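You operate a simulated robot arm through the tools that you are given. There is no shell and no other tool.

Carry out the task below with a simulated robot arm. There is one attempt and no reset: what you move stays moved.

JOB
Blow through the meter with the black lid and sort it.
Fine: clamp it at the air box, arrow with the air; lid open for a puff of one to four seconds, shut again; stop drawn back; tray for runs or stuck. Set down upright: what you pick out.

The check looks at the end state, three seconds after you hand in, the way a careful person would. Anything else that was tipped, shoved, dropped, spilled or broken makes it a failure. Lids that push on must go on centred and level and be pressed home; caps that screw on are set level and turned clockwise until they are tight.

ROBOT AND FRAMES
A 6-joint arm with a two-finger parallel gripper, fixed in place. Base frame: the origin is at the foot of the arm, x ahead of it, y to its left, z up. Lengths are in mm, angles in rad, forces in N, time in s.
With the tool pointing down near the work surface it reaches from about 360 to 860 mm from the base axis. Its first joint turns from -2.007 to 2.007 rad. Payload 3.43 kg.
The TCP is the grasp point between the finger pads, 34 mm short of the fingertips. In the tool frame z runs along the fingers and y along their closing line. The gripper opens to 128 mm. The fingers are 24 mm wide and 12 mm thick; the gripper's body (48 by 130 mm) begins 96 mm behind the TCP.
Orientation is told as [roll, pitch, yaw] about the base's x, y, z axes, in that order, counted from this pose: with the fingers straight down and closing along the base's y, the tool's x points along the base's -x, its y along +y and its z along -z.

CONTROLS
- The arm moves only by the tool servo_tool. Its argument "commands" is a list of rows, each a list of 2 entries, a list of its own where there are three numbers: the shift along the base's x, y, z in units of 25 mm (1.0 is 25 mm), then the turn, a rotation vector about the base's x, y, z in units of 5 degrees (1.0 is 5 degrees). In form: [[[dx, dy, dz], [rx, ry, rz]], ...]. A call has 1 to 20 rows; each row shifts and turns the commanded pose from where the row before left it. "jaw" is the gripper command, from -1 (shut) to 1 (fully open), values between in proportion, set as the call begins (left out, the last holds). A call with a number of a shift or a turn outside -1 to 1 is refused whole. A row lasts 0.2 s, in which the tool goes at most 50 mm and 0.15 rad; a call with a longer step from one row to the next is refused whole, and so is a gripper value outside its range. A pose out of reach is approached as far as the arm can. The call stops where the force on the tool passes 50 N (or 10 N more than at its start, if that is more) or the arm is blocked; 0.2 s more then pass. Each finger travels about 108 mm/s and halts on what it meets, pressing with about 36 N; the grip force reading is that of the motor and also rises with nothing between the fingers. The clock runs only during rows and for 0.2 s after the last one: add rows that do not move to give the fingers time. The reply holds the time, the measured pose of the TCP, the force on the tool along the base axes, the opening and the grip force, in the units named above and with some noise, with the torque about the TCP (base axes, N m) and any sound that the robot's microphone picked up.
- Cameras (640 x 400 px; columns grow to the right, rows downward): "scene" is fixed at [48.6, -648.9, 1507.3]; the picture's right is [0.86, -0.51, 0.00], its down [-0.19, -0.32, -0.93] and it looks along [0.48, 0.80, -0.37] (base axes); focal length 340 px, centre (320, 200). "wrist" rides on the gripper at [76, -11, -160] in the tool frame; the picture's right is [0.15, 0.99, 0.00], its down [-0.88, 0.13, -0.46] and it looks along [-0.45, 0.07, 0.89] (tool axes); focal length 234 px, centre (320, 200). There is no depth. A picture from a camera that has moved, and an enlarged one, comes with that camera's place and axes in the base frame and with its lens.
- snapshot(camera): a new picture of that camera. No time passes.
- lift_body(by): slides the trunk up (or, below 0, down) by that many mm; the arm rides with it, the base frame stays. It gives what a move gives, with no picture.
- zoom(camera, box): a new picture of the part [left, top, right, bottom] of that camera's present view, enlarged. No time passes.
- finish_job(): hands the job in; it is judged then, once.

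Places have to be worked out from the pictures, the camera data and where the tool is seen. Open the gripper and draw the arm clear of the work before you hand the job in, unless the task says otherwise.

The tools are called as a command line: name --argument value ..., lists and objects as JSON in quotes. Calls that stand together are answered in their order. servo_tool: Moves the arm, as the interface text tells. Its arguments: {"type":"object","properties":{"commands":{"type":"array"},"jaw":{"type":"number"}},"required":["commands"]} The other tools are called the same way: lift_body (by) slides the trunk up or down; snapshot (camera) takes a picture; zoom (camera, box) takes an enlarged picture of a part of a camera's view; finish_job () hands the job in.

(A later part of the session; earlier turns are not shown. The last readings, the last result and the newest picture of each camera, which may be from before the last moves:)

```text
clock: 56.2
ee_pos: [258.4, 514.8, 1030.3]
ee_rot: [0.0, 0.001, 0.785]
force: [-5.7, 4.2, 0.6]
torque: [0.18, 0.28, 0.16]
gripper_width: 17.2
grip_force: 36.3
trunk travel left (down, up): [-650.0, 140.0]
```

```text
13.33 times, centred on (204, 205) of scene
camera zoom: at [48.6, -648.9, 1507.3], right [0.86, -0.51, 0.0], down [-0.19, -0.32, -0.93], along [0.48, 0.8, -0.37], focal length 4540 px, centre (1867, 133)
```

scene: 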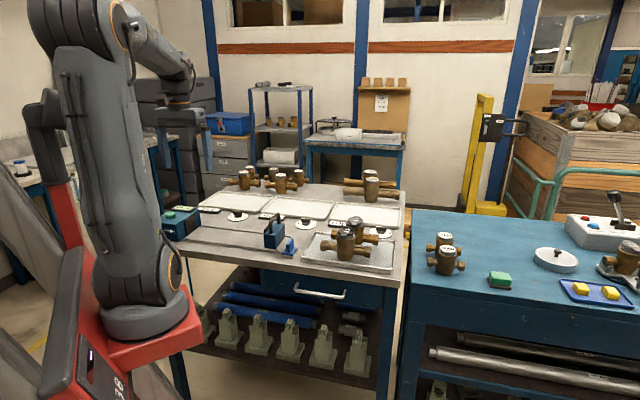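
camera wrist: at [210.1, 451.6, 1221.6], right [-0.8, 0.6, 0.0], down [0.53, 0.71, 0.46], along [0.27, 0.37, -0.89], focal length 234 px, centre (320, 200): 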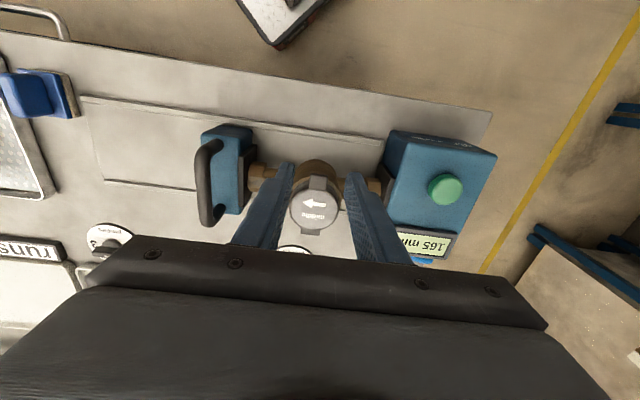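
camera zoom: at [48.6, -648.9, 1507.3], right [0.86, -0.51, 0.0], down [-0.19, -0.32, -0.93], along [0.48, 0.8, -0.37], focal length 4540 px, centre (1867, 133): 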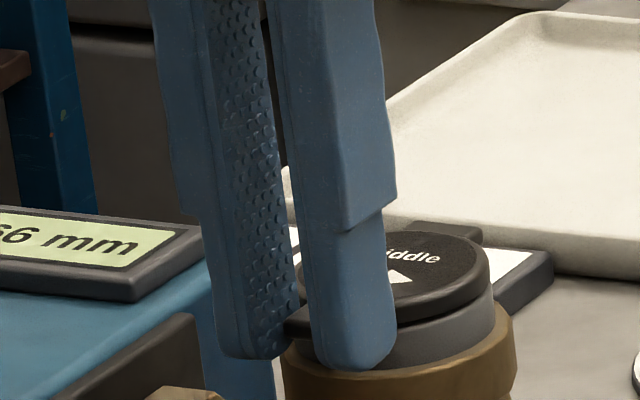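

The tab is gripped at 17.2 mm. Lifting along the hinge arc in small steps, with a tiny sideways centring correction.

servo_tool --commands '[[[-0.03, 0.03, 0], [0, 0, 0]], [[0.01, 0.01, 0.2], [0, 0, 0]], [[0.015, 0.015, 0.2], [0, 0, 0]], [[0.03, 0.03, 0.2], [0, 0, 0]], [[0.04, 0.04, 0.2], [0, 0, 0]], [[0, 0, 0], [0, 0, 0]]]'

zoom --camera "scene" --box '[170, 180, 234, 220]'

zoom --camera "wrist" --box '[260, 120, 380, 240]'

```text
clock: 57.6
ee_pos: [260.6, 519.5, 1050.7]
ee_rot: [-0.001, 0.0, 0.786]
force: [-0.1, -1.5, -6.3]
torque: [-0.36, 0.34, 0.01]
gripper_width: 17.1
grip_force: 36.1
trunk travel left (down, up): [-650.0, 140.0]
```

```text
10.00 times, centred on (202, 200) of scene
camera zoom: at [48.6, -648.9, 1507.3], right [0.86, -0.51, 0.0], down [-0.19, -0.32, -0.93], along [0.48, 0.8, -0.37], focal length 3405 px, centre (1500, 200)
```

zoom: 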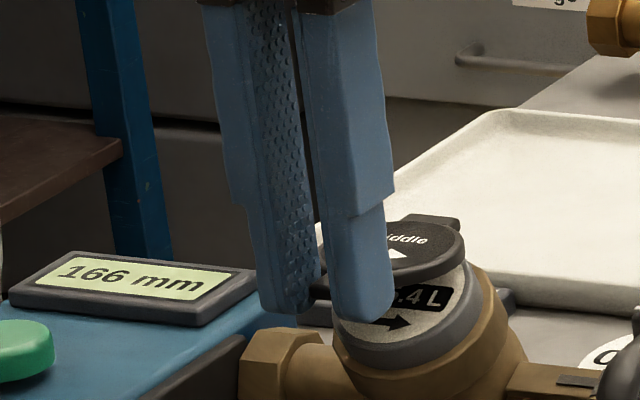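

```text
3.33 times, centred on (320, 180) of wrist
camera zoom: at [216.3, 458.1, 1212.1], right [-0.8, 0.6, 0.0], down [0.53, 0.72, 0.46], along [0.27, 0.37, -0.89], focal length 781 px, centre (320, 267)
```

zoom: 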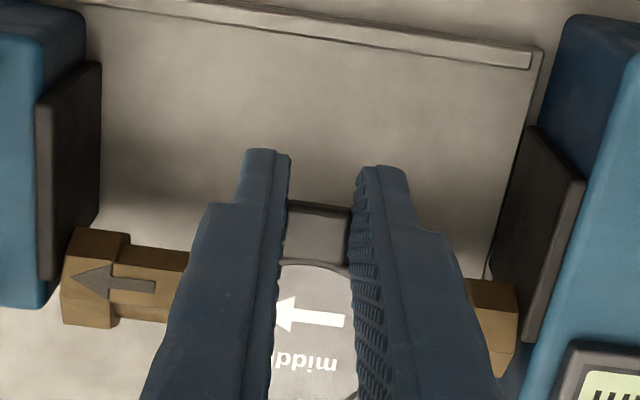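

The clamp slipped: it looks like the meter itself is coming up with the tab. Let me look carefully before doing anything.

zoom --camera "scene" --box '[170, 190, 266, 250]'

snapshot --camera "wrist"

```text
6.67 times, centred on (218, 220) of scene
camera zoom: at [48.6, -648.9, 1507.3], right [0.86, -0.51, 0.0], down [-0.19, -0.32, -0.93], along [0.48, 0.8, -0.37], focal length 2270 px, centre (1000, 67)
```

zoom: 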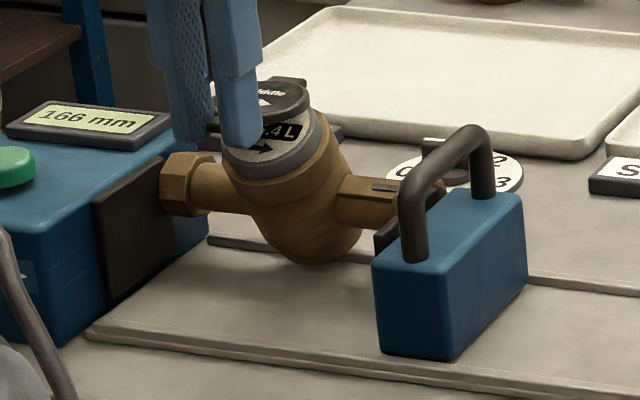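

```text
taken
camera wrist: at [216.3, 458.1, 1212.1], right [-0.8, 0.6, 0.0], down [0.53, 0.72, 0.46], along [0.27, 0.37, -0.89], focal length 234 px, centre (320, 200)
```

wrist: 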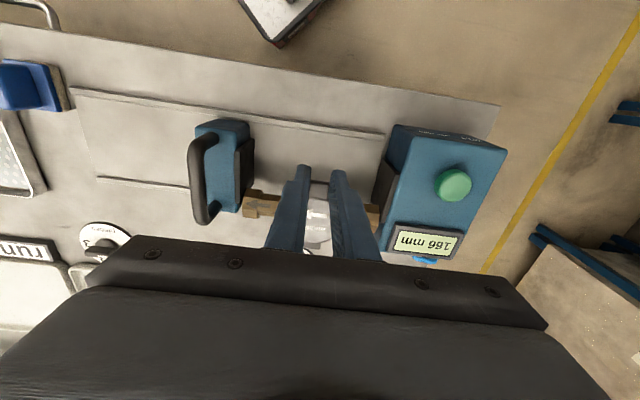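

The pads hold the lid level while the meter hangs from its hinge, tilted ~26°. I'll set it back carefully: shift it toward -v (so its lower edge comes down where it should stand), then lower and swing it upright.

servo_tool --commands '[[[0, 0, 0.16], [0, 0, 0]], [[-0.22, -0.22, 0], [0, 0, 0]], [[-0.22, -0.22, 0], [0, 0, 0]], [[-0.22, -0.22, 0], [0, 0, 0]], [[0, 0, 0], [0, 0, 0]], [[0, 0, 0], [0, 0, 0]]]'

zoom --camera "scene" --box '[170, 190, 266, 250]'

snapshot --camera "wrist"

```text
clock: 59.0
ee_pos: [244.8, 501.6, 1055.6]
ee_rot: [-0.002, 0.0, 0.785]
force: [0.3, 1.1, -5.8]
torque: [-0.35, 0.33, 0.0]
gripper_width: 17.3
grip_force: 36.4
trunk travel left (down, up): [-650.0, 140.0]
```

```text
6.67 times, centred on (218, 220) of scene
camera zoom: at [48.6, -648.9, 1507.3], right [0.86, -0.51, 0.0], down [-0.19, -0.32, -0.93], along [0.48, 0.8, -0.37], focal length 2270 px, centre (1000, 67)
```

zoom: 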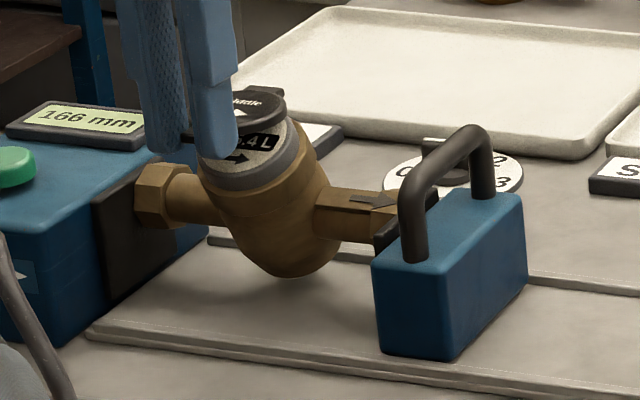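

```text
taken
camera wrist: at [199.8, 441.6, 1215.8], right [-0.8, 0.6, 0.0], down [0.53, 0.72, 0.46], along [0.27, 0.37, -0.89], focal length 234 px, centre (320, 200)
```

wrist: 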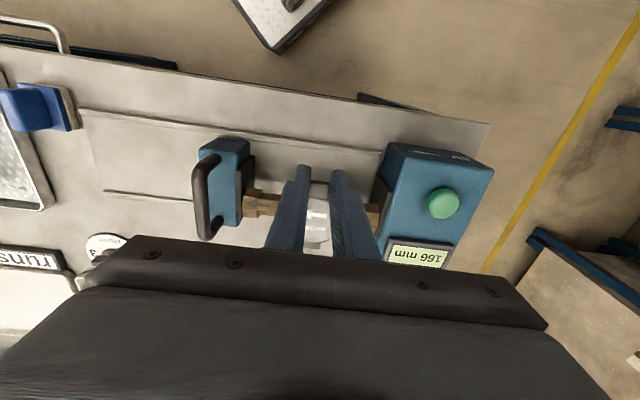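

It hangs freely and follows. Moving another ~23 mm toward -v, then lowering to first contact.

servo_tool --commands '[[[-0.22, -0.22, 0], [0, 0, 0]], [[-0.22, -0.22, 0], [0, 0, 0]], [[-0.22, -0.22, 0], [0, 0, 0]], [[0, 0, 0], [0, 0, 0]], [[0, 0, -0.12], [0, 0, 0]], [[0, 0, -0.08], [0, 0, 0]], [[0, 0, 0], [0, 0, 0]]]'

zoom --camera "scene" --box '[160, 190, 256, 250]'

```text
clock: 60.6
ee_pos: [228.0, 486.2, 1049.4]
ee_rot: [-0.001, -0.001, 0.785]
force: [-0.2, -0.1, -6.3]
torque: [-0.33, 0.36, 0.01]
gripper_width: 17.2
grip_force: 36.0
trunk travel left (down, up): [-650.0, 140.0]
```

```text
6.67 times, centred on (208, 220) of scene
camera zoom: at [48.6, -648.9, 1507.3], right [0.86, -0.51, 0.0], down [-0.19, -0.32, -0.93], along [0.48, 0.8, -0.37], focal length 2270 px, centre (1067, 67)
```

zoom: 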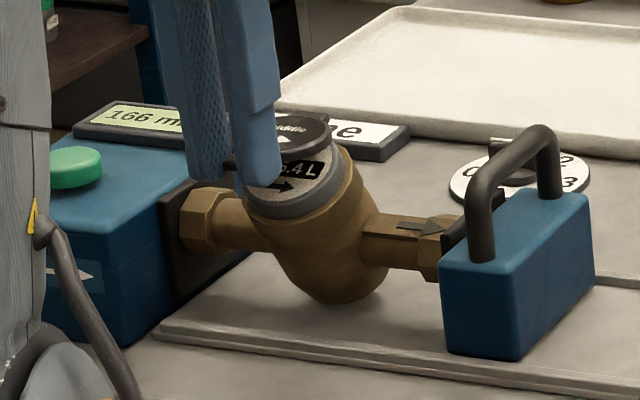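

Lowering a few mm at a time to find first contact.

servo_tool --commands '[[[0, 0, -0.06], [0, 0, 0]], [[0, 0, -0.06], [0, 0, 0]], [[0, 0, 0], [0, 0, 0]]]'

servo_tool --commands '[[[0, 0, -0.04], [0, 0, 0]], [[0, 0, -0.04], [0, 0, 0]], [[0, 0, 0], [0, 0, 0]]]'

zoom --camera "scene" --box '[160, 190, 256, 250]'

```text
clock: 61.4
ee_pos: [228.3, 486.4, 1046.7]
ee_rot: [0.001, 0.0, 0.785]
force: [0.8, -0.6, -7.3]
torque: [-0.35, 0.35, -0.01]
gripper_width: 17.4
grip_force: 36.2
trunk travel left (down, up): [-650.0, 140.0]
```

```text
clock: 62.2
ee_pos: [227.7, 486.2, 1046.5]
ee_rot: [0.002, -0.004, 0.787]
force: [1.4, 0.8, 12.7]
torque: [0.57, -0.71, -0.04]
gripper_width: 17.3
grip_force: 36.7
trunk travel left (down, up): [-650.0, 140.0]
```

```text
6.67 times, centred on (208, 220) of scene
camera zoom: at [48.6, -648.9, 1507.3], right [0.86, -0.51, 0.0], down [-0.19, -0.32, -0.93], along [0.48, 0.8, -0.37], focal length 2270 px, centre (1067, 67)
```

zoom: 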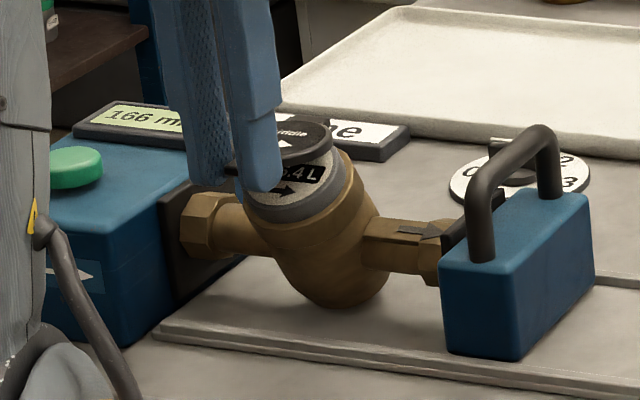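

First contact felt (~13 N). Now swinging upright: moving +v along the arc about the lower edge.

servo_tool --commands '[[[0.113, 0.113, 0.0], [0, 0, 0]], [[0.113, 0.113, -0.02], [0, 0, 0]], [[0.113, 0.113, -0.02], [0, 0, 0]], [[0.113, 0.113, -0.02], [0, 0, 0]], [[0, 0, 0], [0, 0, 0]]]'

zoom --camera "scene" --box '[160, 190, 256, 250]'

```text
clock: 63.4
ee_pos: [239.5, 496.1, 1043.9]
ee_rot: [-0.001, -0.001, 0.784]
force: [2.5, 3.0, 15.2]
torque: [0.83, -0.82, 0.03]
gripper_width: 17.3
grip_force: 35.7
trunk travel left (down, up): [-650.0, 140.0]
```

```text
6.67 times, centred on (208, 220) of scene
camera zoom: at [48.6, -648.9, 1507.3], right [0.86, -0.51, 0.0], down [-0.19, -0.32, -0.93], along [0.48, 0.8, -0.37], focal length 2270 px, centre (1067, 67)
```

zoom: 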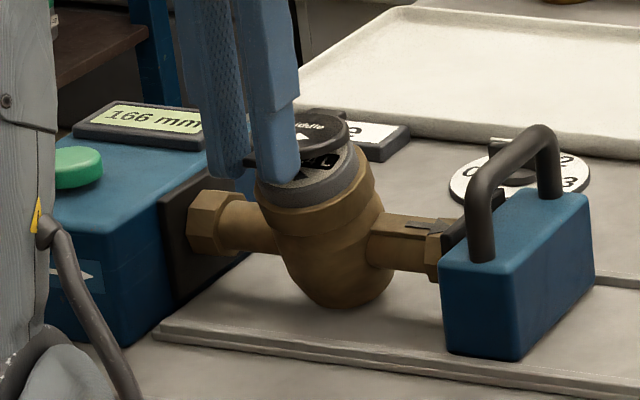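

It is swinging upright as planned. Continuing along the arc.

servo_tool --commands '[[[0.113, 0.113, -0.02], [0, 0, 0]], [[0.113, 0.113, -0.03], [0, 0, 0]], [[0.113, 0.113, -0.044], [0, 0, 0]], [[0.113, 0.113, -0.044], [0, 0, 0]], [[0, 0, 0], [0, 0, 0]]]'

zoom --camera "scene" --box '[160, 190, 256, 250]'

```text
clock: 64.6
ee_pos: [249.2, 508.2, 1040.0]
ee_rot: [0.0, 0.0, 0.785]
force: [0.9, 0.0, -0.5]
torque: [-0.01, -0.11, 0.0]
gripper_width: 17.2
grip_force: 36.0
trunk travel left (down, up): [-650.0, 140.0]
```

```text
6.67 times, centred on (208, 220) of scene
camera zoom: at [48.6, -648.9, 1507.3], right [0.86, -0.51, 0.0], down [-0.19, -0.32, -0.93], along [0.48, 0.8, -0.37], focal length 2270 px, centre (1067, 67)
```

zoom: 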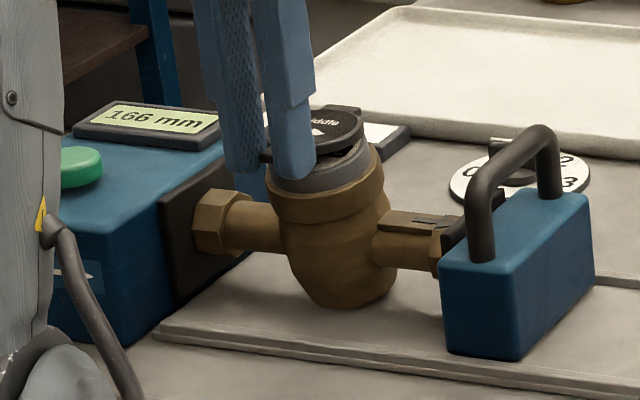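

Almost upright. Finishing the arc.

servo_tool --commands '[[[0.1, 0.1, -0.06], [0, 0, 0]], [[0.1, 0.1, -0.07], [0, 0, 0]], [[0.1, 0.1, -0.08], [0, 0, 0]], [[0, 0, 0], [0, 0, 0]]]'

zoom --camera "scene" --box '[160, 190, 256, 250]'

```text
clock: 65.6
ee_pos: [257.8, 517.0, 1035.8]
ee_rot: [0.0, 0.0, 0.786]
force: [2.6, -1.0, -0.5]
torque: [-0.13, -0.14, -0.15]
gripper_width: 17.0
grip_force: 35.8
trunk travel left (down, up): [-650.0, 140.0]
```

```text
6.67 times, centred on (208, 220) of scene
camera zoom: at [48.6, -648.9, 1507.3], right [0.86, -0.51, 0.0], down [-0.19, -0.32, -0.93], along [0.48, 0.8, -0.37], focal length 2270 px, centre (1067, 67)
```

zoom: 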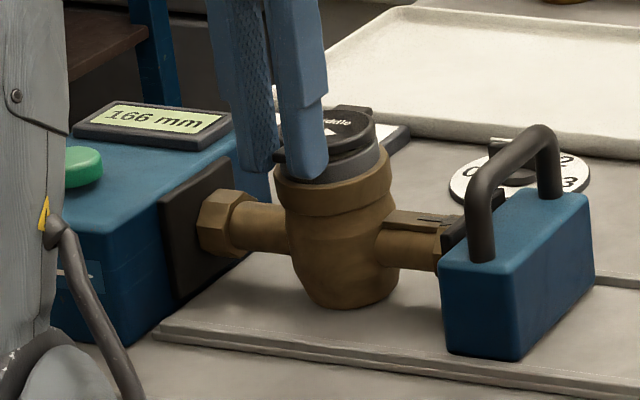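

Meter is practically standing with the lid slightly ajar. Lowering to close and settle.

servo_tool --commands '[[[0.03, 0.03, -0.08], [0, 0, 0]], [[0.01, 0.01, -0.08], [0, 0, 0]], [[0, 0, 0], [0, 0, 0]]]'

zoom --camera "scene" --box '[160, 190, 256, 250]'

zoom --camera "wrist" --box '[200, 90, 440, 260]'

```text
clock: 66.4
ee_pos: [258.9, 517.3, 1031.1]
ee_rot: [0.001, -0.003, 0.786]
force: [2.6, -0.1, 6.9]
torque: [0.36, -0.22, -0.04]
gripper_width: 17.2
grip_force: 36.5
trunk travel left (down, up): [-650.0, 140.0]
```

```text
6.67 times, centred on (208, 220) of scene
camera zoom: at [48.6, -648.9, 1507.3], right [0.86, -0.51, 0.0], down [-0.19, -0.32, -0.93], along [0.48, 0.8, -0.37], focal length 2270 px, centre (1067, 67)
```

zoom: 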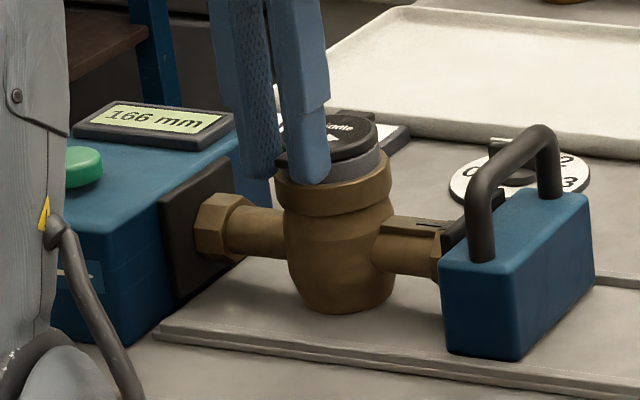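

```text
2.35 times, centred on (320, 175) of wrist
camera zoom: at [214.0, 455.8, 1192.2], right [-0.8, 0.6, 0.0], down [0.53, 0.71, 0.46], along [0.27, 0.37, -0.89], focal length 551 px, centre (320, 259)
```

zoom: 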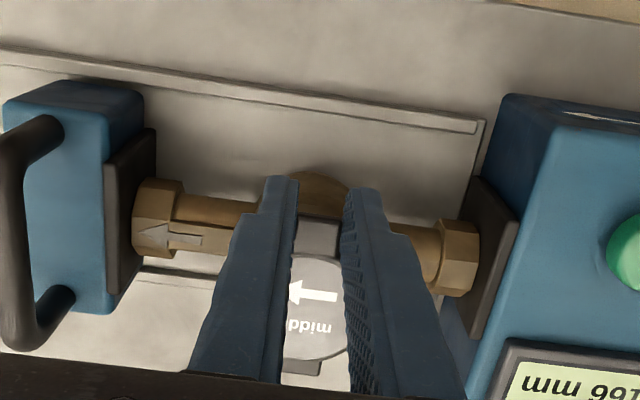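

The meter is upright again and the lid is down (the pads had locked the lid level; the hinge itself looks light). I'll release the tab and back off, then check.

servo_tool --commands '[[[0, 0, 0], [0, 0, 0]], [[0, 0, 0], [0, 0, 0]], [[-0.4, -0.4, 0], [0, 0, 0]], [[-0.4, -0.4, 0.3], [0, 0, 0]], [[0, 0, 0.9], [0, 0, 0]], [[0, 0, 0.9], [0, 0, 0]], [[0, 0, 0], [0, 0, 0]]]' --jaw -0.4

zoom --camera "scene" --box '[160, 190, 256, 250]'

snapshot --camera "wrist"

zoom --camera "wrist" --box '[220, 130, 480, 270]'

```text
clock: 68.0
ee_pos: [238.9, 497.2, 1081.7]
ee_rot: [0.001, -0.001, 0.786]
force: [-0.2, -0.5, 0.6]
torque: [0.01, 0.01, 0.0]
gripper_width: 38.3
grip_force: 0.0
trunk travel left (down, up): [-650.0, 140.0]
```

```text
6.67 times, centred on (208, 220) of scene
camera zoom: at [48.6, -648.9, 1507.3], right [0.86, -0.51, 0.0], down [-0.19, -0.32, -0.93], along [0.48, 0.8, -0.37], focal length 2270 px, centre (1067, 67)
```

zoom: 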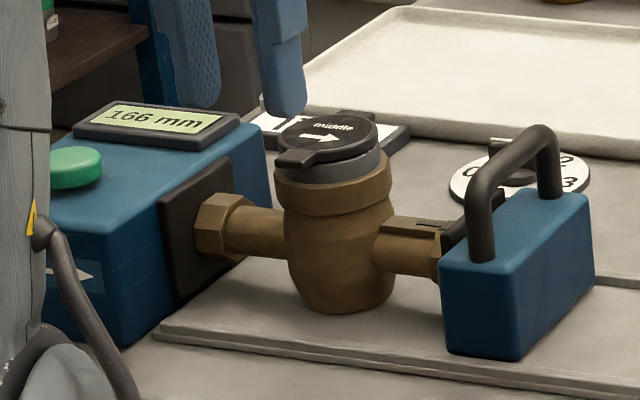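

```text
taken
camera wrist: at [193.9, 436.0, 1243.7], right [-0.8, 0.6, 0.0], down [0.53, 0.71, 0.46], along [0.27, 0.37, -0.89], focal length 234 px, centre (320, 200)
```

wrist: 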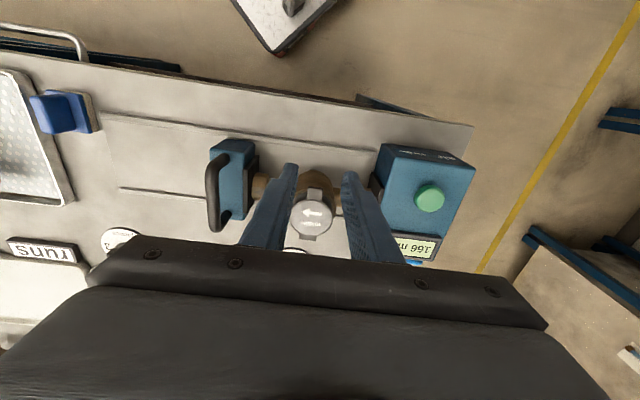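

```text
2.46 times, centred on (350, 200) of wrist
camera zoom: at [193.9, 436.0, 1243.7], right [-0.8, 0.6, 0.0], down [0.53, 0.71, 0.46], along [0.27, 0.37, -0.89], focal length 576 px, centre (246, 200)
```

zoom: 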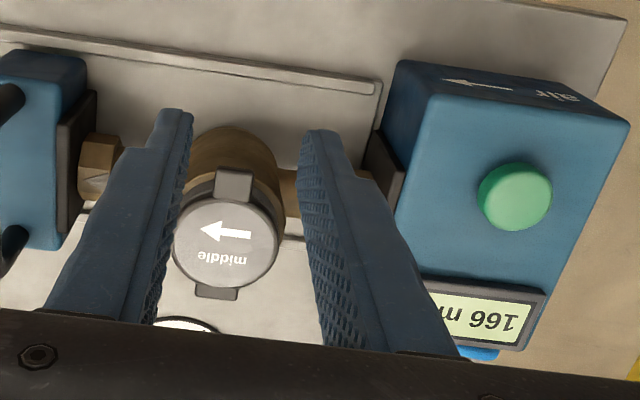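

Meter is upright, lid down, centre ≈ v 589. To open the lid without lifting the meter I'll push the tab up from beneath with tilted, closed fingers. First, tilt the tool in free space to test reach.

servo_tool --commands '[[[-0.5, -0.5, 0.4], [0.9, -0.9, 0]], [[-0.5, -0.5, 0.4], [0.9, -0.9, 0]], [[-0.3, -0.3, 0], [0.9, -0.9, 0]], [[0, 0, 0], [0.9, -0.9, 0]], [[0, 0, 0], [0.9, -0.9, 0]], [[0, 0, 0], [0.9, -0.9, 0]], [[0, 0, 0], [0.9, -0.9, 0]], [[0, 0, 0], [0.9, -0.9, 0]], [[0, 0, 0], [0.9, -0.9, 0]], [[0, 0, 0], [0, 0, 0]], [[0, 0, 0], [0, 0, 0]]]' --jaw -1

snapshot --camera "scene"

snapshot --camera "wrist"

```text
clock: 70.4
ee_pos: [224.3, 459.1, 1097.2]
ee_rot: [-0.015, -0.99, 0.76]
force: [-0.2, -0.3, -0.5]
torque: [0.01, -0.02, 0.0]
gripper_width: 0.0
grip_force: 33.2
trunk travel left (down, up): [-650.0, 140.0]
```

```text
taken
```

scene: 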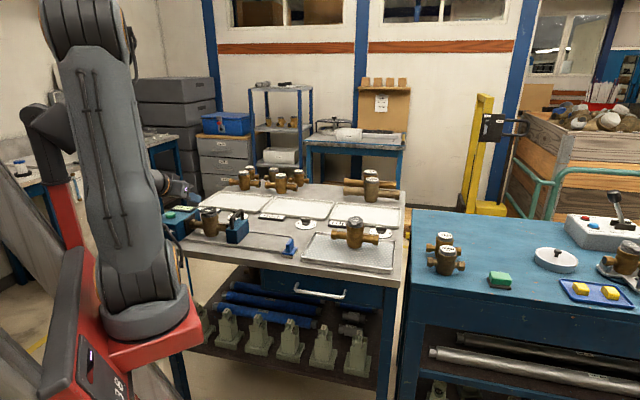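

```text
taken
camera wrist: at [104.6, 333.8, 1122.7], right [-0.73, 0.67, -0.13], down [-0.02, 0.17, 0.99], along [0.68, 0.72, -0.11], focal length 234 px, centre (320, 200)
```

wrist: 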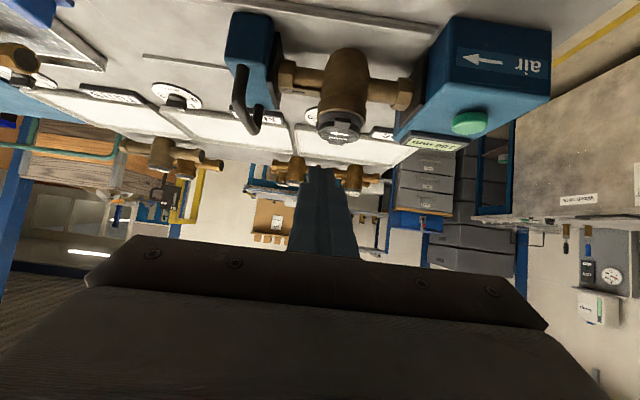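

Tilt works (57°). Checking that the pose has settled.

servo_tool --commands '[[[0, 0, 0], [0, 0, 0]], [[0, 0, 0], [0, 0, 0]]]'

```text
clock: 71.0
ee_pos: [222.1, 461.6, 1096.3]
ee_rot: [-0.017, -0.99, 0.767]
force: [0.2, -0.2, 0.0]
torque: [-0.02, -0.02, 0.05]
gripper_width: 0.0
grip_force: 33.0
trunk travel left (down, up): [-650.0, 140.0]
```

The tilt is reachable. Before using it I want the meter better seated: I'll untilt, nudge the meter back on axis via its pipes (it sits ~4 mm toward +v), and re-clamp.

servo_tool --commands '[[[0.3, 0.3, 0.5], [-0.9, 0.9, 0]], [[0.3, 0.3, 0.3], [-0.9, 0.9, 0]], [[0.3, 0.3, 0], [-0.9, 0.9, 0]], [[0, 0, 0], [-0.9, 0.9, 0]], [[0, 0, 0], [-0.9, 0.9, 0]], [[0, 0, 0], [-0.9, 0.9, 0]], [[0, 0, 0], [-0.9, 0.9, 0]], [[0, 0, 0], [-0.9, 0.9, 0]], [[0, 0, 0], [-0.9, 0.9, 0]], [[0, 0, 0], [0, 0, 0]]]' --jaw 0.35

```text
clock: 73.2
ee_pos: [229.4, 486.9, 1124.5]
ee_rot: [0.002, 0.003, 0.784]
force: [-0.8, 0.0, 0.4]
torque: [0.0, 0.02, 0.01]
gripper_width: 86.5
grip_force: 0.1
trunk travel left (down, up): [-650.0, 140.0]
```

Moving past the meter to its far (+v) side at safe height.

servo_tool --commands '[[[0.84, 0.84, 0], [0, 0, 0]], [[0.84, 0.84, 0], [0, 0, 0]], [[0.84, 0.84, 0], [0, 0, 0]], [[0.84, 0.84, 0], [0, 0, 0]], [[0, 0, 0], [0, 0, 0]]]' --jaw 0.4

snapshot --camera "wrist"

zoom --camera "wrist" --box '[220, 60, 420, 220]'

```text
clock: 74.4
ee_pos: [312.8, 570.8, 1121.8]
ee_rot: [-0.002, 0.001, 0.786]
force: [1.0, 0.4, -0.1]
torque: [0.01, 0.0, 0.01]
gripper_width: 89.4
grip_force: 0.1
trunk travel left (down, up): [-650.0, 140.0]
```

```text
taken
camera wrist: at [267.3, 510.5, 1283.4], right [-0.8, 0.6, 0.0], down [0.53, 0.72, 0.46], along [0.27, 0.37, -0.89], focal length 234 px, centre (320, 200)
```

wrist: 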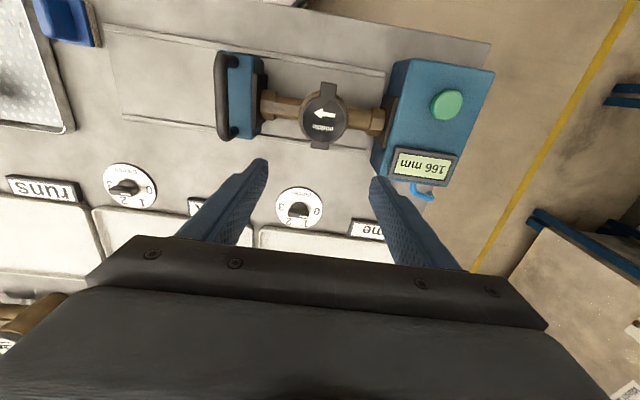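

```text
2.50 times, centred on (320, 140) of wrist
camera zoom: at [267.3, 510.5, 1283.4], right [-0.8, 0.6, 0.0], down [0.53, 0.72, 0.46], along [0.27, 0.37, -0.89], focal length 585 px, centre (320, 350)
```

zoom: 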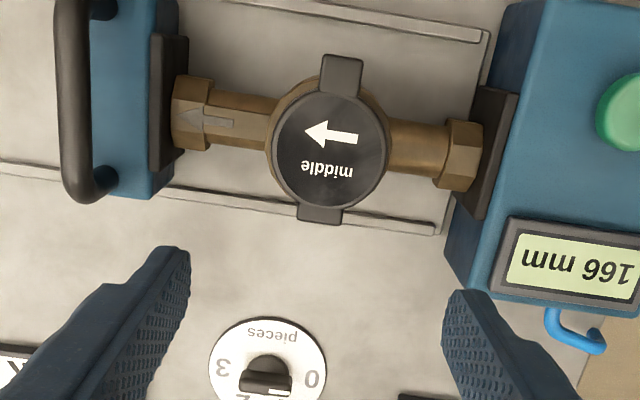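

The view shows the meter ~3–4 mm off the plate centre toward +v. Descending with the fingers behind the two pipes to nudge it.

servo_tool --commands '[[[0, 0, -0.9], [0, 0, 0]], [[0, 0, -0.9], [0, 0, 0]], [[0, 0, -0.9], [0, 0, 0]], [[0, 0, -0.9], [0, 0, 0]], [[0, 0, -0.9], [0, 0, 0]], [[0, 0, -0.9], [0, 0, 0]], [[0, 0, -0.7], [0, 0, 0]], [[0, 0, 0], [0, 0, 0]]]'

snapshot --camera "wrist"

zoom --camera "scene" --box '[160, 190, 256, 250]'

```text
clock: 76.2
ee_pos: [312.6, 570.3, 969.3]
ee_rot: [-0.002, -0.001, 0.787]
force: [0.8, 0.4, 0.0]
torque: [0.02, 0.01, 0.0]
gripper_width: 89.5
grip_force: 0.0
trunk travel left (down, up): [-650.0, 140.0]
```

```text
taken
camera wrist: at [267.4, 509.1, 1130.1], right [-0.8, 0.6, 0.0], down [0.53, 0.71, 0.46], along [0.27, 0.37, -0.89], focal length 234 px, centre (320, 200)
```

wrist: 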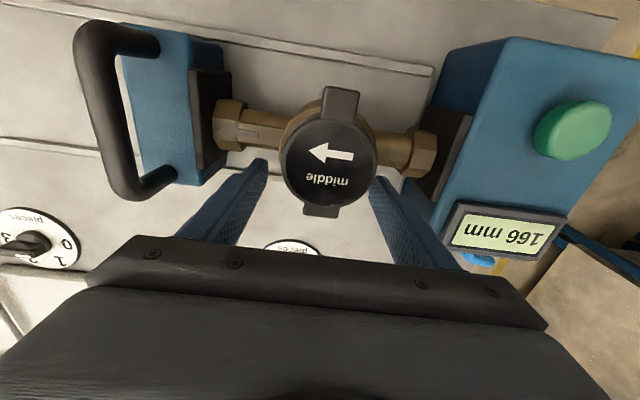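

```text
6.67 times, centred on (208, 220) of scene
camera zoom: at [48.6, -648.9, 1507.3], right [0.86, -0.51, 0.0], down [-0.19, -0.32, -0.93], along [0.48, 0.8, -0.37], focal length 2270 px, centre (1067, 67)
```

zoom: 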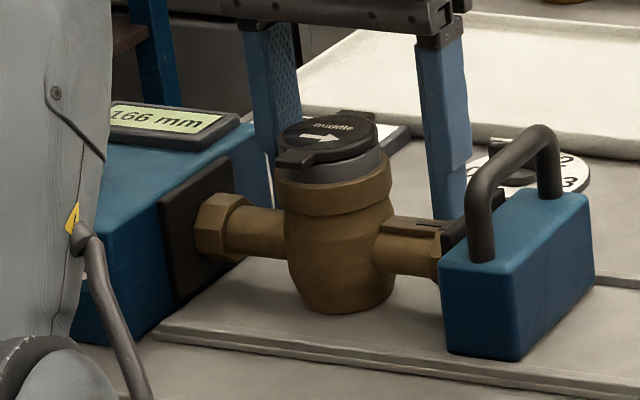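

Fingers are behind the pipes, clear of the hinge. Pushing slowly toward -v.

servo_tool --commands '[[[-0.08, -0.08, 0], [0, 0, 0]], [[-0.08, -0.08, 0], [0, 0, 0]], [[-0.08, -0.08, 0], [0, 0, 0]], [[-0.06, -0.06, 0], [0, 0, 0]], [[0, 0, 0], [0, 0, 0]]]'

zoom --camera "wrist" --box '[190, 30, 510, 230]'

```text
clock: 77.4
ee_pos: [305.0, 563.2, 970.7]
ee_rot: [0.0, -0.001, 0.786]
force: [2.6, 2.1, 1.5]
torque: [0.05, -0.02, -0.01]
gripper_width: 89.6
grip_force: 0.1
trunk travel left (down, up): [-650.0, 140.0]
```

```text
2.00 times, centred on (350, 130) of wrist
camera zoom: at [260.3, 502.1, 1131.2], right [-0.8, 0.6, 0.0], down [0.53, 0.71, 0.46], along [0.27, 0.37, -0.89], focal length 468 px, centre (260, 340)
```

zoom: 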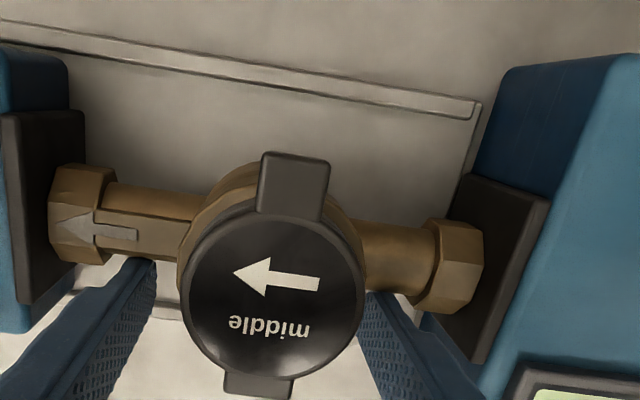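

Light contact (3 N). Another ~3.5 mm push.

servo_tool --commands '[[[-0.05, -0.05, 0], [0, 0, 0]], [[-0.05, -0.05, 0], [0, 0, 0]], [[0, 0, 0], [0, 0, 0]]]'

zoom --camera "wrist" --box '[190, 30, 510, 230]'

zoom --camera "scene" --box '[160, 190, 256, 250]'

```text
clock: 78.2
ee_pos: [303.2, 560.5, 970.2]
ee_rot: [-0.002, 0.002, 0.784]
force: [2.0, 2.8, 0.7]
torque: [0.25, -0.14, -0.03]
gripper_width: 89.5
grip_force: 0.0
trunk travel left (down, up): [-650.0, 140.0]
```

```text
2.00 times, centred on (350, 130) of wrist
camera zoom: at [258.5, 499.7, 1131.2], right [-0.8, 0.6, 0.0], down [0.53, 0.71, 0.46], along [0.27, 0.37, -0.89], focal length 468 px, centre (260, 340)
```

zoom: 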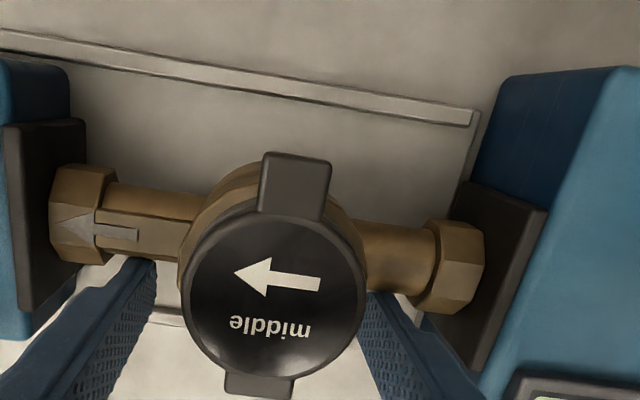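

```text
6.67 times, centred on (208, 220) of scene
camera zoom: at [48.6, -648.9, 1507.3], right [0.86, -0.51, 0.0], down [-0.19, -0.32, -0.93], along [0.48, 0.8, -0.37], focal length 2270 px, centre (1067, 67)
```

zoom: 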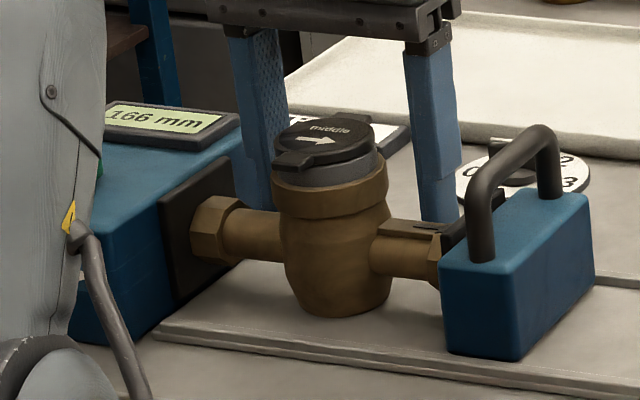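

Meter is centred (v≈584). Backing away, rising, and going to the handle to re-clamp.

servo_tool --commands '[[[0.25, 0.25, 0], [0, 0, 0]], [[0, 0, 0.9], [0, 0, 0]], [[0, 0, 0.9], [0, 0, 0]], [[0, 0, 0.9], [0, 0, 0]], [[0, 0, 0.9], [0, 0, 0]], [[0, 0, 0.9], [0, 0, 0]], [[0.45, -0.8, 0], [0, 0, 0]], [[0.45, -0.8, 0], [0, 0, 0]], [[0.45, -0.8, 0], [0, 0, 0]], [[0.45, -0.8, 0], [0, 0, 0]], [[0.37, -0.9, 0], [0, 0, 0]], [[0, 0, 0], [0, 0, 0]]]'

snapshot --camera "wrist"

```text
clock: 80.8
ee_pos: [363.6, 463.5, 1082.2]
ee_rot: [0.0, 0.001, 0.785]
force: [0.8, -0.4, 1.1]
torque: [0.0, 0.06, 0.04]
gripper_width: 89.5
grip_force: 0.0
trunk travel left (down, up): [-650.0, 140.0]
```

```text
taken
camera wrist: at [318.4, 403.1, 1244.1], right [-0.8, 0.6, 0.0], down [0.53, 0.71, 0.46], along [0.27, 0.37, -0.89], focal length 234 px, centre (320, 200)
```

wrist: 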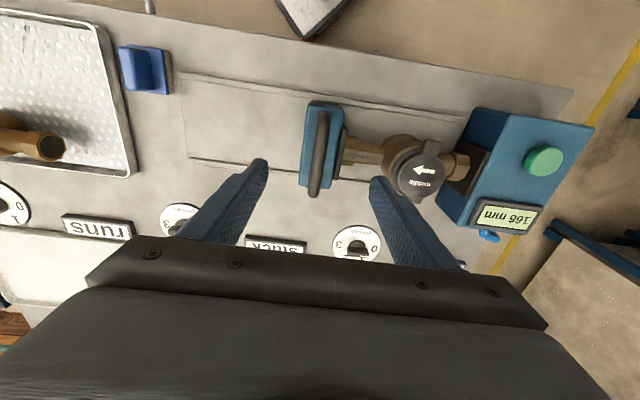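

Narrowing the jaw and descending on the handle.

servo_tool --commands '[[[0, -0.06, -0.6], [0, 0, 0]], [[0, -0.05, -0.8], [0, 0, 0]], [[0, 0, -0.8], [0, 0, 0]], [[0, 0, -0.84], [0, 0, 0]], [[0, 0, 0], [0, 0, 0]]]' --jaw -0.2

servo_tool --commands '[[[0, 0, 0], [0, 0, 0]], [[0, 0, 0], [0, 0, 0]], [[0, 0, 0], [0, 0, 0]]]' --jaw -1

servo_tool --commands '[[[-0.06, 0.06, 0], [0, 0, 0]], [[-0.06, 0.06, 0], [0, 0, 0]], [[0, 0, 0], [0, 0, 0]]]'

snapshot --camera "wrist"

```text
clock: 82.0
ee_pos: [363.9, 460.2, 1006.6]
ee_rot: [0.002, 0.0, 0.786]
force: [-1.0, 1.5, -0.2]
torque: [0.03, -0.01, 0.0]
gripper_width: 51.2
grip_force: 0.1
trunk travel left (down, up): [-650.0, 140.0]
```

```text
clock: 82.8
ee_pos: [363.5, 461.3, 1007.9]
ee_rot: [0.0, 0.0, 0.786]
force: [-2.0, 2.4, -2.5]
torque: [0.27, -0.29, -0.04]
gripper_width: 14.0
grip_force: 44.9
trunk travel left (down, up): [-650.0, 140.0]
```

```text
clock: 83.6
ee_pos: [362.4, 461.2, 1006.7]
ee_rot: [0.0, 0.003, 0.784]
force: [18.8, -30.9, -3.6]
torque: [0.07, -0.24, -0.05]
gripper_width: 13.8
grip_force: 44.9
trunk travel left (down, up): [-650.0, 140.0]
```

```text
taken
camera wrist: at [317.7, 400.9, 1168.0], right [-0.8, 0.6, 0.0], down [0.53, 0.72, 0.45], along [0.27, 0.36, -0.89], focal length 234 px, centre (320, 200)
```

wrist: 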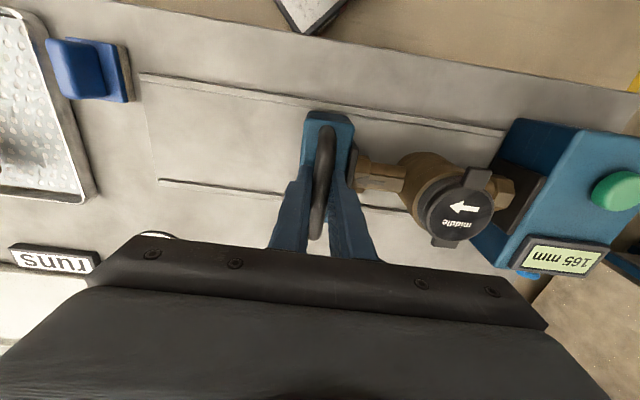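

165 mm again at ~36 N. A touch more pressure, then release and rise.

servo_tool --commands '[[[-0.025, 0.02, 0], [0, 0, 0]], [[0, 0, 0], [0, 0, 0]]]'

servo_tool --commands '[[[0, 0, 0], [0, 0, 0]], [[0, 0, 0], [0, 0, 0]], [[0, 0, 0.3], [0, 0, 0]], [[0, 0, 0.8], [0, 0, 0]], [[0, 0, 0.9], [0, 0, 0]], [[0, 0, 0.9], [0, 0, 0]], [[0, 0, 0.9], [0, 0, 0]], [[0, 0, 0], [0, 0, 0]]]' --jaw -0.4

snapshot --camera "wrist"

```text
clock: 84.0
ee_pos: [361.4, 460.9, 1007.3]
ee_rot: [-0.004, 0.002, 0.789]
force: [27.5, -31.0, 4.3]
torque: [0.15, -0.17, -0.24]
gripper_width: 13.5
grip_force: 45.7
trunk travel left (down, up): [-650.0, 140.0]
stopped in row 2: the force on the tool passed its limit at 52 N (the readings are from after the stop); the commanded pose is now the measured one
```

```text
clock: 85.8
ee_pos: [359.3, 466.5, 1102.7]
ee_rot: [-0.003, 0.003, 0.789]
force: [0.4, 0.3, 0.1]
torque: [-0.05, 0.0, 0.02]
gripper_width: 38.0
grip_force: 0.1
trunk travel left (down, up): [-650.0, 140.0]
```

```text
taken
camera wrist: at [314.1, 405.4, 1264.0], right [-0.8, 0.59, 0.0], down [0.53, 0.72, 0.45], along [0.27, 0.36, -0.89], focal length 234 px, centre (320, 200)
```

wrist: 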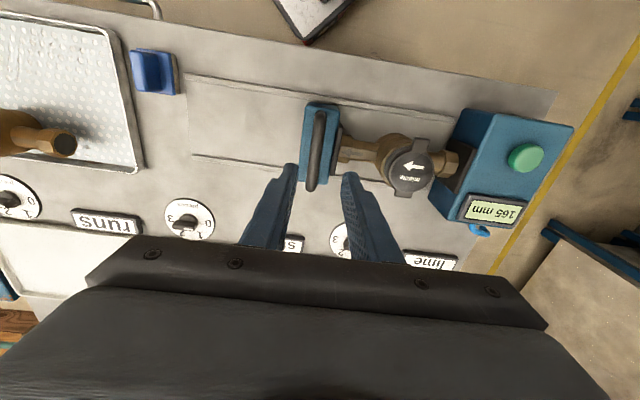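

Re-clamped at 165 mm. Moving in front of the tab (v≈505) and tilting the closed fingers to point +v.

servo_tool --commands '[[[-0.875, 0.131, 0], [0, 0, 0]], [[-0.875, 0.131, 0], [0, 0, 0]], [[-0.875, 0.131, 0], [0, 0, 0]], [[-0.875, 0.131, 0], [0, 0, 0]], [[-0.875, 0.131, 0], [0, 0, 0]], [[-0.875, 0.131, 0], [0, 0, 0]], [[0, 0, 0], [0.9, -0.9, 0]], [[0, 0, 0], [0.9, -0.9, 0]], [[0, 0, 0], [0.9, -0.9, 0]], [[0, 0, 0], [0.9, -0.9, 0]], [[0, 0, 0], [0.9, -0.9, 0]], [[0, 0, 0], [0.9, -0.9, 0]], [[0, 0, 0], [0.9, -0.9, 0]], [[0, 0, 0], [0.9, -0.9, 0]], [[0, 0, 0], [0.9, -0.9, 0]], [[0, 0, 0], [0, 0, 0]], [[0, 0, 0], [0, 0, 0]]]' --jaw -1

snapshot --camera "wrist"

zoom --camera "scene" --box '[120, 160, 280, 260]'

```text
clock: 89.4
ee_pos: [236.4, 484.5, 1104.1]
ee_rot: [-0.002, -1.0, 0.771]
force: [-0.2, 0.4, 0.3]
torque: [-0.04, 0.0, 0.0]
gripper_width: 0.0
grip_force: 33.5
trunk travel left (down, up): [-650.0, 140.0]
```

```text
taken
camera wrist: at [118.3, 354.5, 1127.4], right [-0.74, 0.66, -0.12], down [-0.03, 0.16, 0.99], along [0.67, 0.74, -0.1], focal length 234 px, centre (320, 200)
```

wrist: 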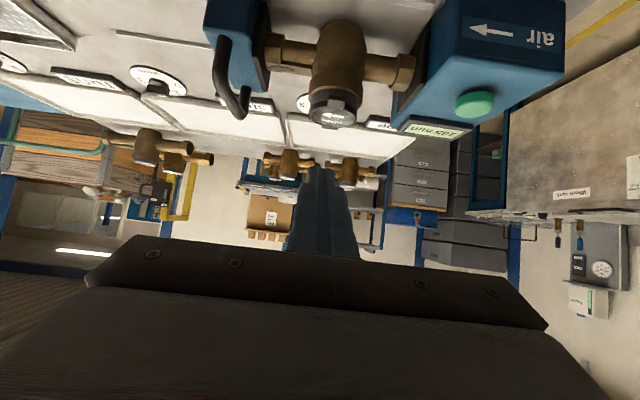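

```text
4.00 times, centred on (200, 210) of scene
camera zoom: at [48.6, -648.9, 1507.3], right [0.86, -0.51, 0.0], down [-0.19, -0.32, -0.93], along [0.48, 0.8, -0.37], focal length 1362 px, centre (800, 160)
```

zoom: 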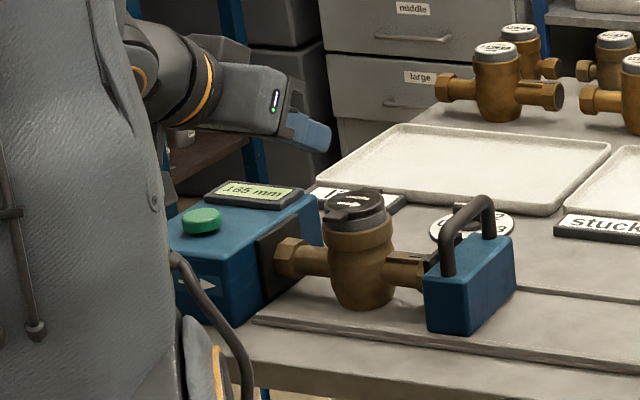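

Tilted pose is close to what I want. Descending in front of the tab.

servo_tool --commands '[[[-0.08, -0.08, -0.8], [0, 0, 0]], [[0, 0, -0.8], [0, 0, 0]], [[0, 0, -0.8], [0, 0, 0]], [[0, 0, 0], [0, 0, 0]]]'

zoom --camera "scene" --box '[120, 160, 280, 260]'

snapshot --camera "wrist"

```text
clock: 90.4
ee_pos: [225.8, 482.9, 1041.7]
ee_rot: [-0.007, -1.0, 0.789]
force: [-0.6, -0.1, -0.5]
torque: [-0.01, -0.02, 0.02]
gripper_width: 0.0
grip_force: 33.4
trunk travel left (down, up): [-650.0, 140.0]
```

```text
4.00 times, centred on (200, 210) of scene
camera zoom: at [48.6, -648.9, 1507.3], right [0.86, -0.51, 0.0], down [-0.19, -0.32, -0.93], along [0.48, 0.8, -0.37], focal length 1362 px, centre (800, 160)
```

zoom: 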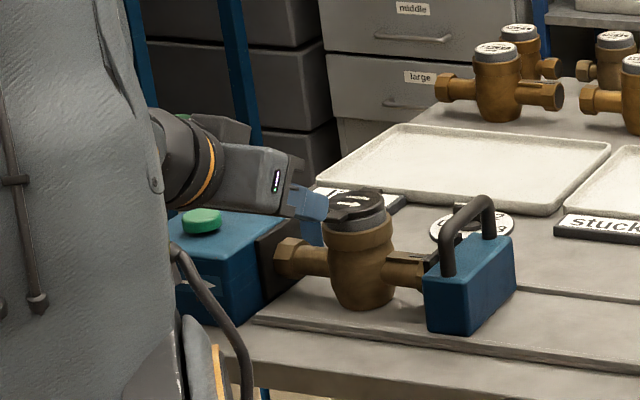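

```text
taken
camera wrist: at [110.5, 350.9, 1066.1], right [-0.75, 0.64, -0.13], down [-0.03, 0.16, 0.99], along [0.66, 0.75, -0.1], focal length 234 px, centre (320, 200)
```

wrist: 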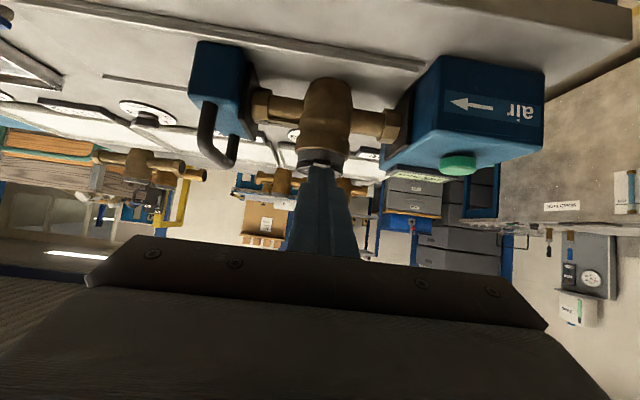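

Now u≈-182, v≈501; the pose is accurate here. Continuing down below tab level.

servo_tool --commands '[[[0, 0, -0.7], [0, 0, 0]], [[0, 0, -0.7], [0, 0, 0]], [[0, 0, -0.7], [0, 0, 0]], [[0, 0, -0.1], [0, 0, 0]], [[0, 0, 0], [0, 0, 0]]]'

zoom --camera "scene" --box '[160, 180, 256, 240]'

zoom --camera "wrist" --box '[220, 40, 440, 210]'

```text
clock: 91.6
ee_pos: [228.2, 482.1, 989.7]
ee_rot: [0.0, -1.0, 0.781]
force: [0.5, 0.1, 0.0]
torque: [0.0, -0.02, 0.01]
gripper_width: 0.0
grip_force: 32.7
trunk travel left (down, up): [-650.0, 140.0]
```

```text
6.67 times, centred on (208, 210) of scene
camera zoom: at [48.6, -648.9, 1507.3], right [0.86, -0.51, 0.0], down [-0.19, -0.32, -0.93], along [0.48, 0.8, -0.37], focal length 2270 px, centre (1067, 133)
```

zoom: 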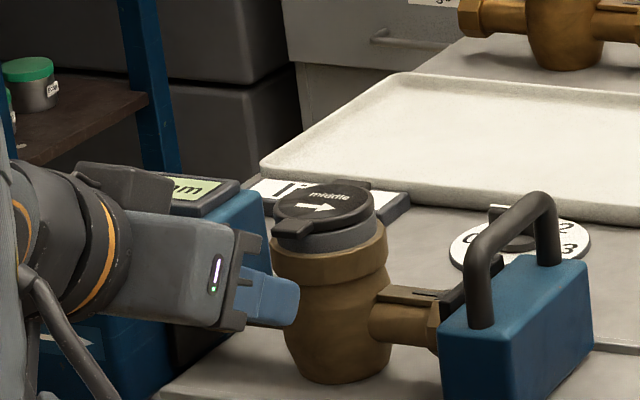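

```text
2.35 times, centred on (330, 125) of wrist
camera zoom: at [112.9, 351.4, 1013.0], right [-0.75, 0.65, -0.12], down [-0.03, 0.16, 0.99], along [0.66, 0.75, -0.1], focal length 551 px, centre (296, 376)
```

zoom: 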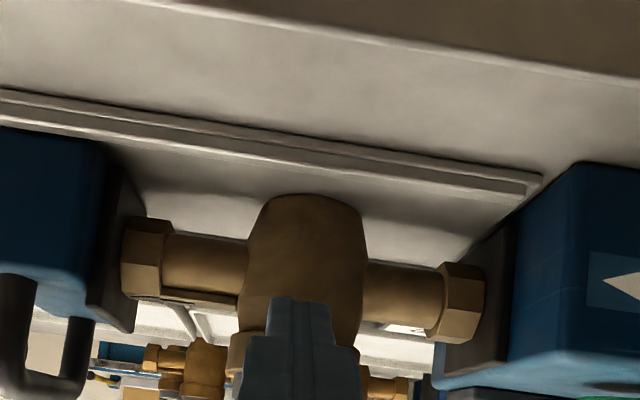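

Fingertips are below the tab and centred. Moving in under the tab (+17 mm), then raising in small steps.

servo_tool --commands '[[[0.2, 0.2, 0], [0, 0, 0]], [[0.2, 0.2, 0], [0, 0, 0]], [[0.08, 0.08, 0], [0, 0, 0]], [[0, 0, 0], [0, 0, 0]]]'

zoom --camera "scene" --box '[180, 190, 244, 230]'

```text
clock: 92.6
ee_pos: [238.0, 495.3, 986.7]
ee_rot: [-0.004, -1.0, 0.787]
force: [0.3, 0.9, -0.7]
torque: [0.0, -0.02, 0.02]
gripper_width: 0.3
grip_force: 33.2
trunk travel left (down, up): [-650.0, 140.0]
```

```text
10.00 times, centred on (212, 210) of scene
camera zoom: at [48.6, -648.9, 1507.3], right [0.86, -0.51, 0.0], down [-0.19, -0.32, -0.93], along [0.48, 0.8, -0.37], focal length 3405 px, centre (1400, 100)
```

zoom: 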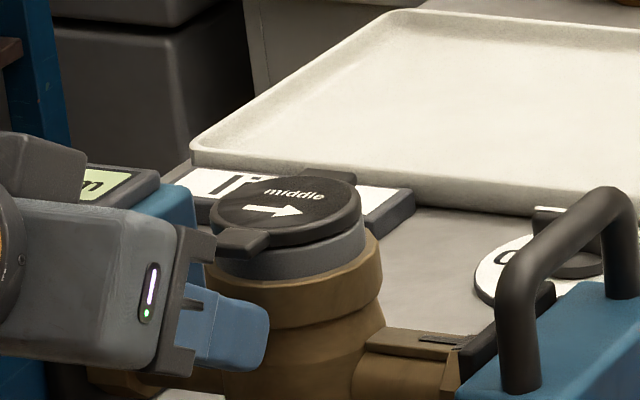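

No contact yet, in place under the tab. Raising 12 mm.

servo_tool --commands '[[[0, 0, 0.12], [0, 0, 0]], [[0, 0, 0.12], [0, 0, 0]], [[0, 0, 0.12], [0, 0, 0]], [[0, 0, 0.12], [0, 0, 0]], [[0, 0, 0], [0, 0, 0]]]'

zoom --camera "scene" --box '[180, 190, 244, 230]'

```text
clock: 93.8
ee_pos: [238.5, 495.0, 1000.4]
ee_rot: [-0.006, -1.0, 0.787]
force: [-0.1, -0.6, 0.5]
torque: [0.01, 0.02, 0.02]
gripper_width: 0.0
grip_force: 33.5
trunk travel left (down, up): [-650.0, 140.0]
```

```text
10.00 times, centred on (212, 210) of scene
camera zoom: at [48.6, -648.9, 1507.3], right [0.86, -0.51, 0.0], down [-0.19, -0.32, -0.93], along [0.48, 0.8, -0.37], focal length 3405 px, centre (1400, 100)
```

zoom: 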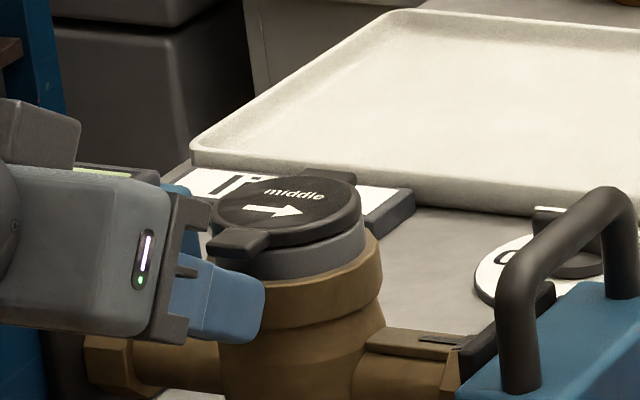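

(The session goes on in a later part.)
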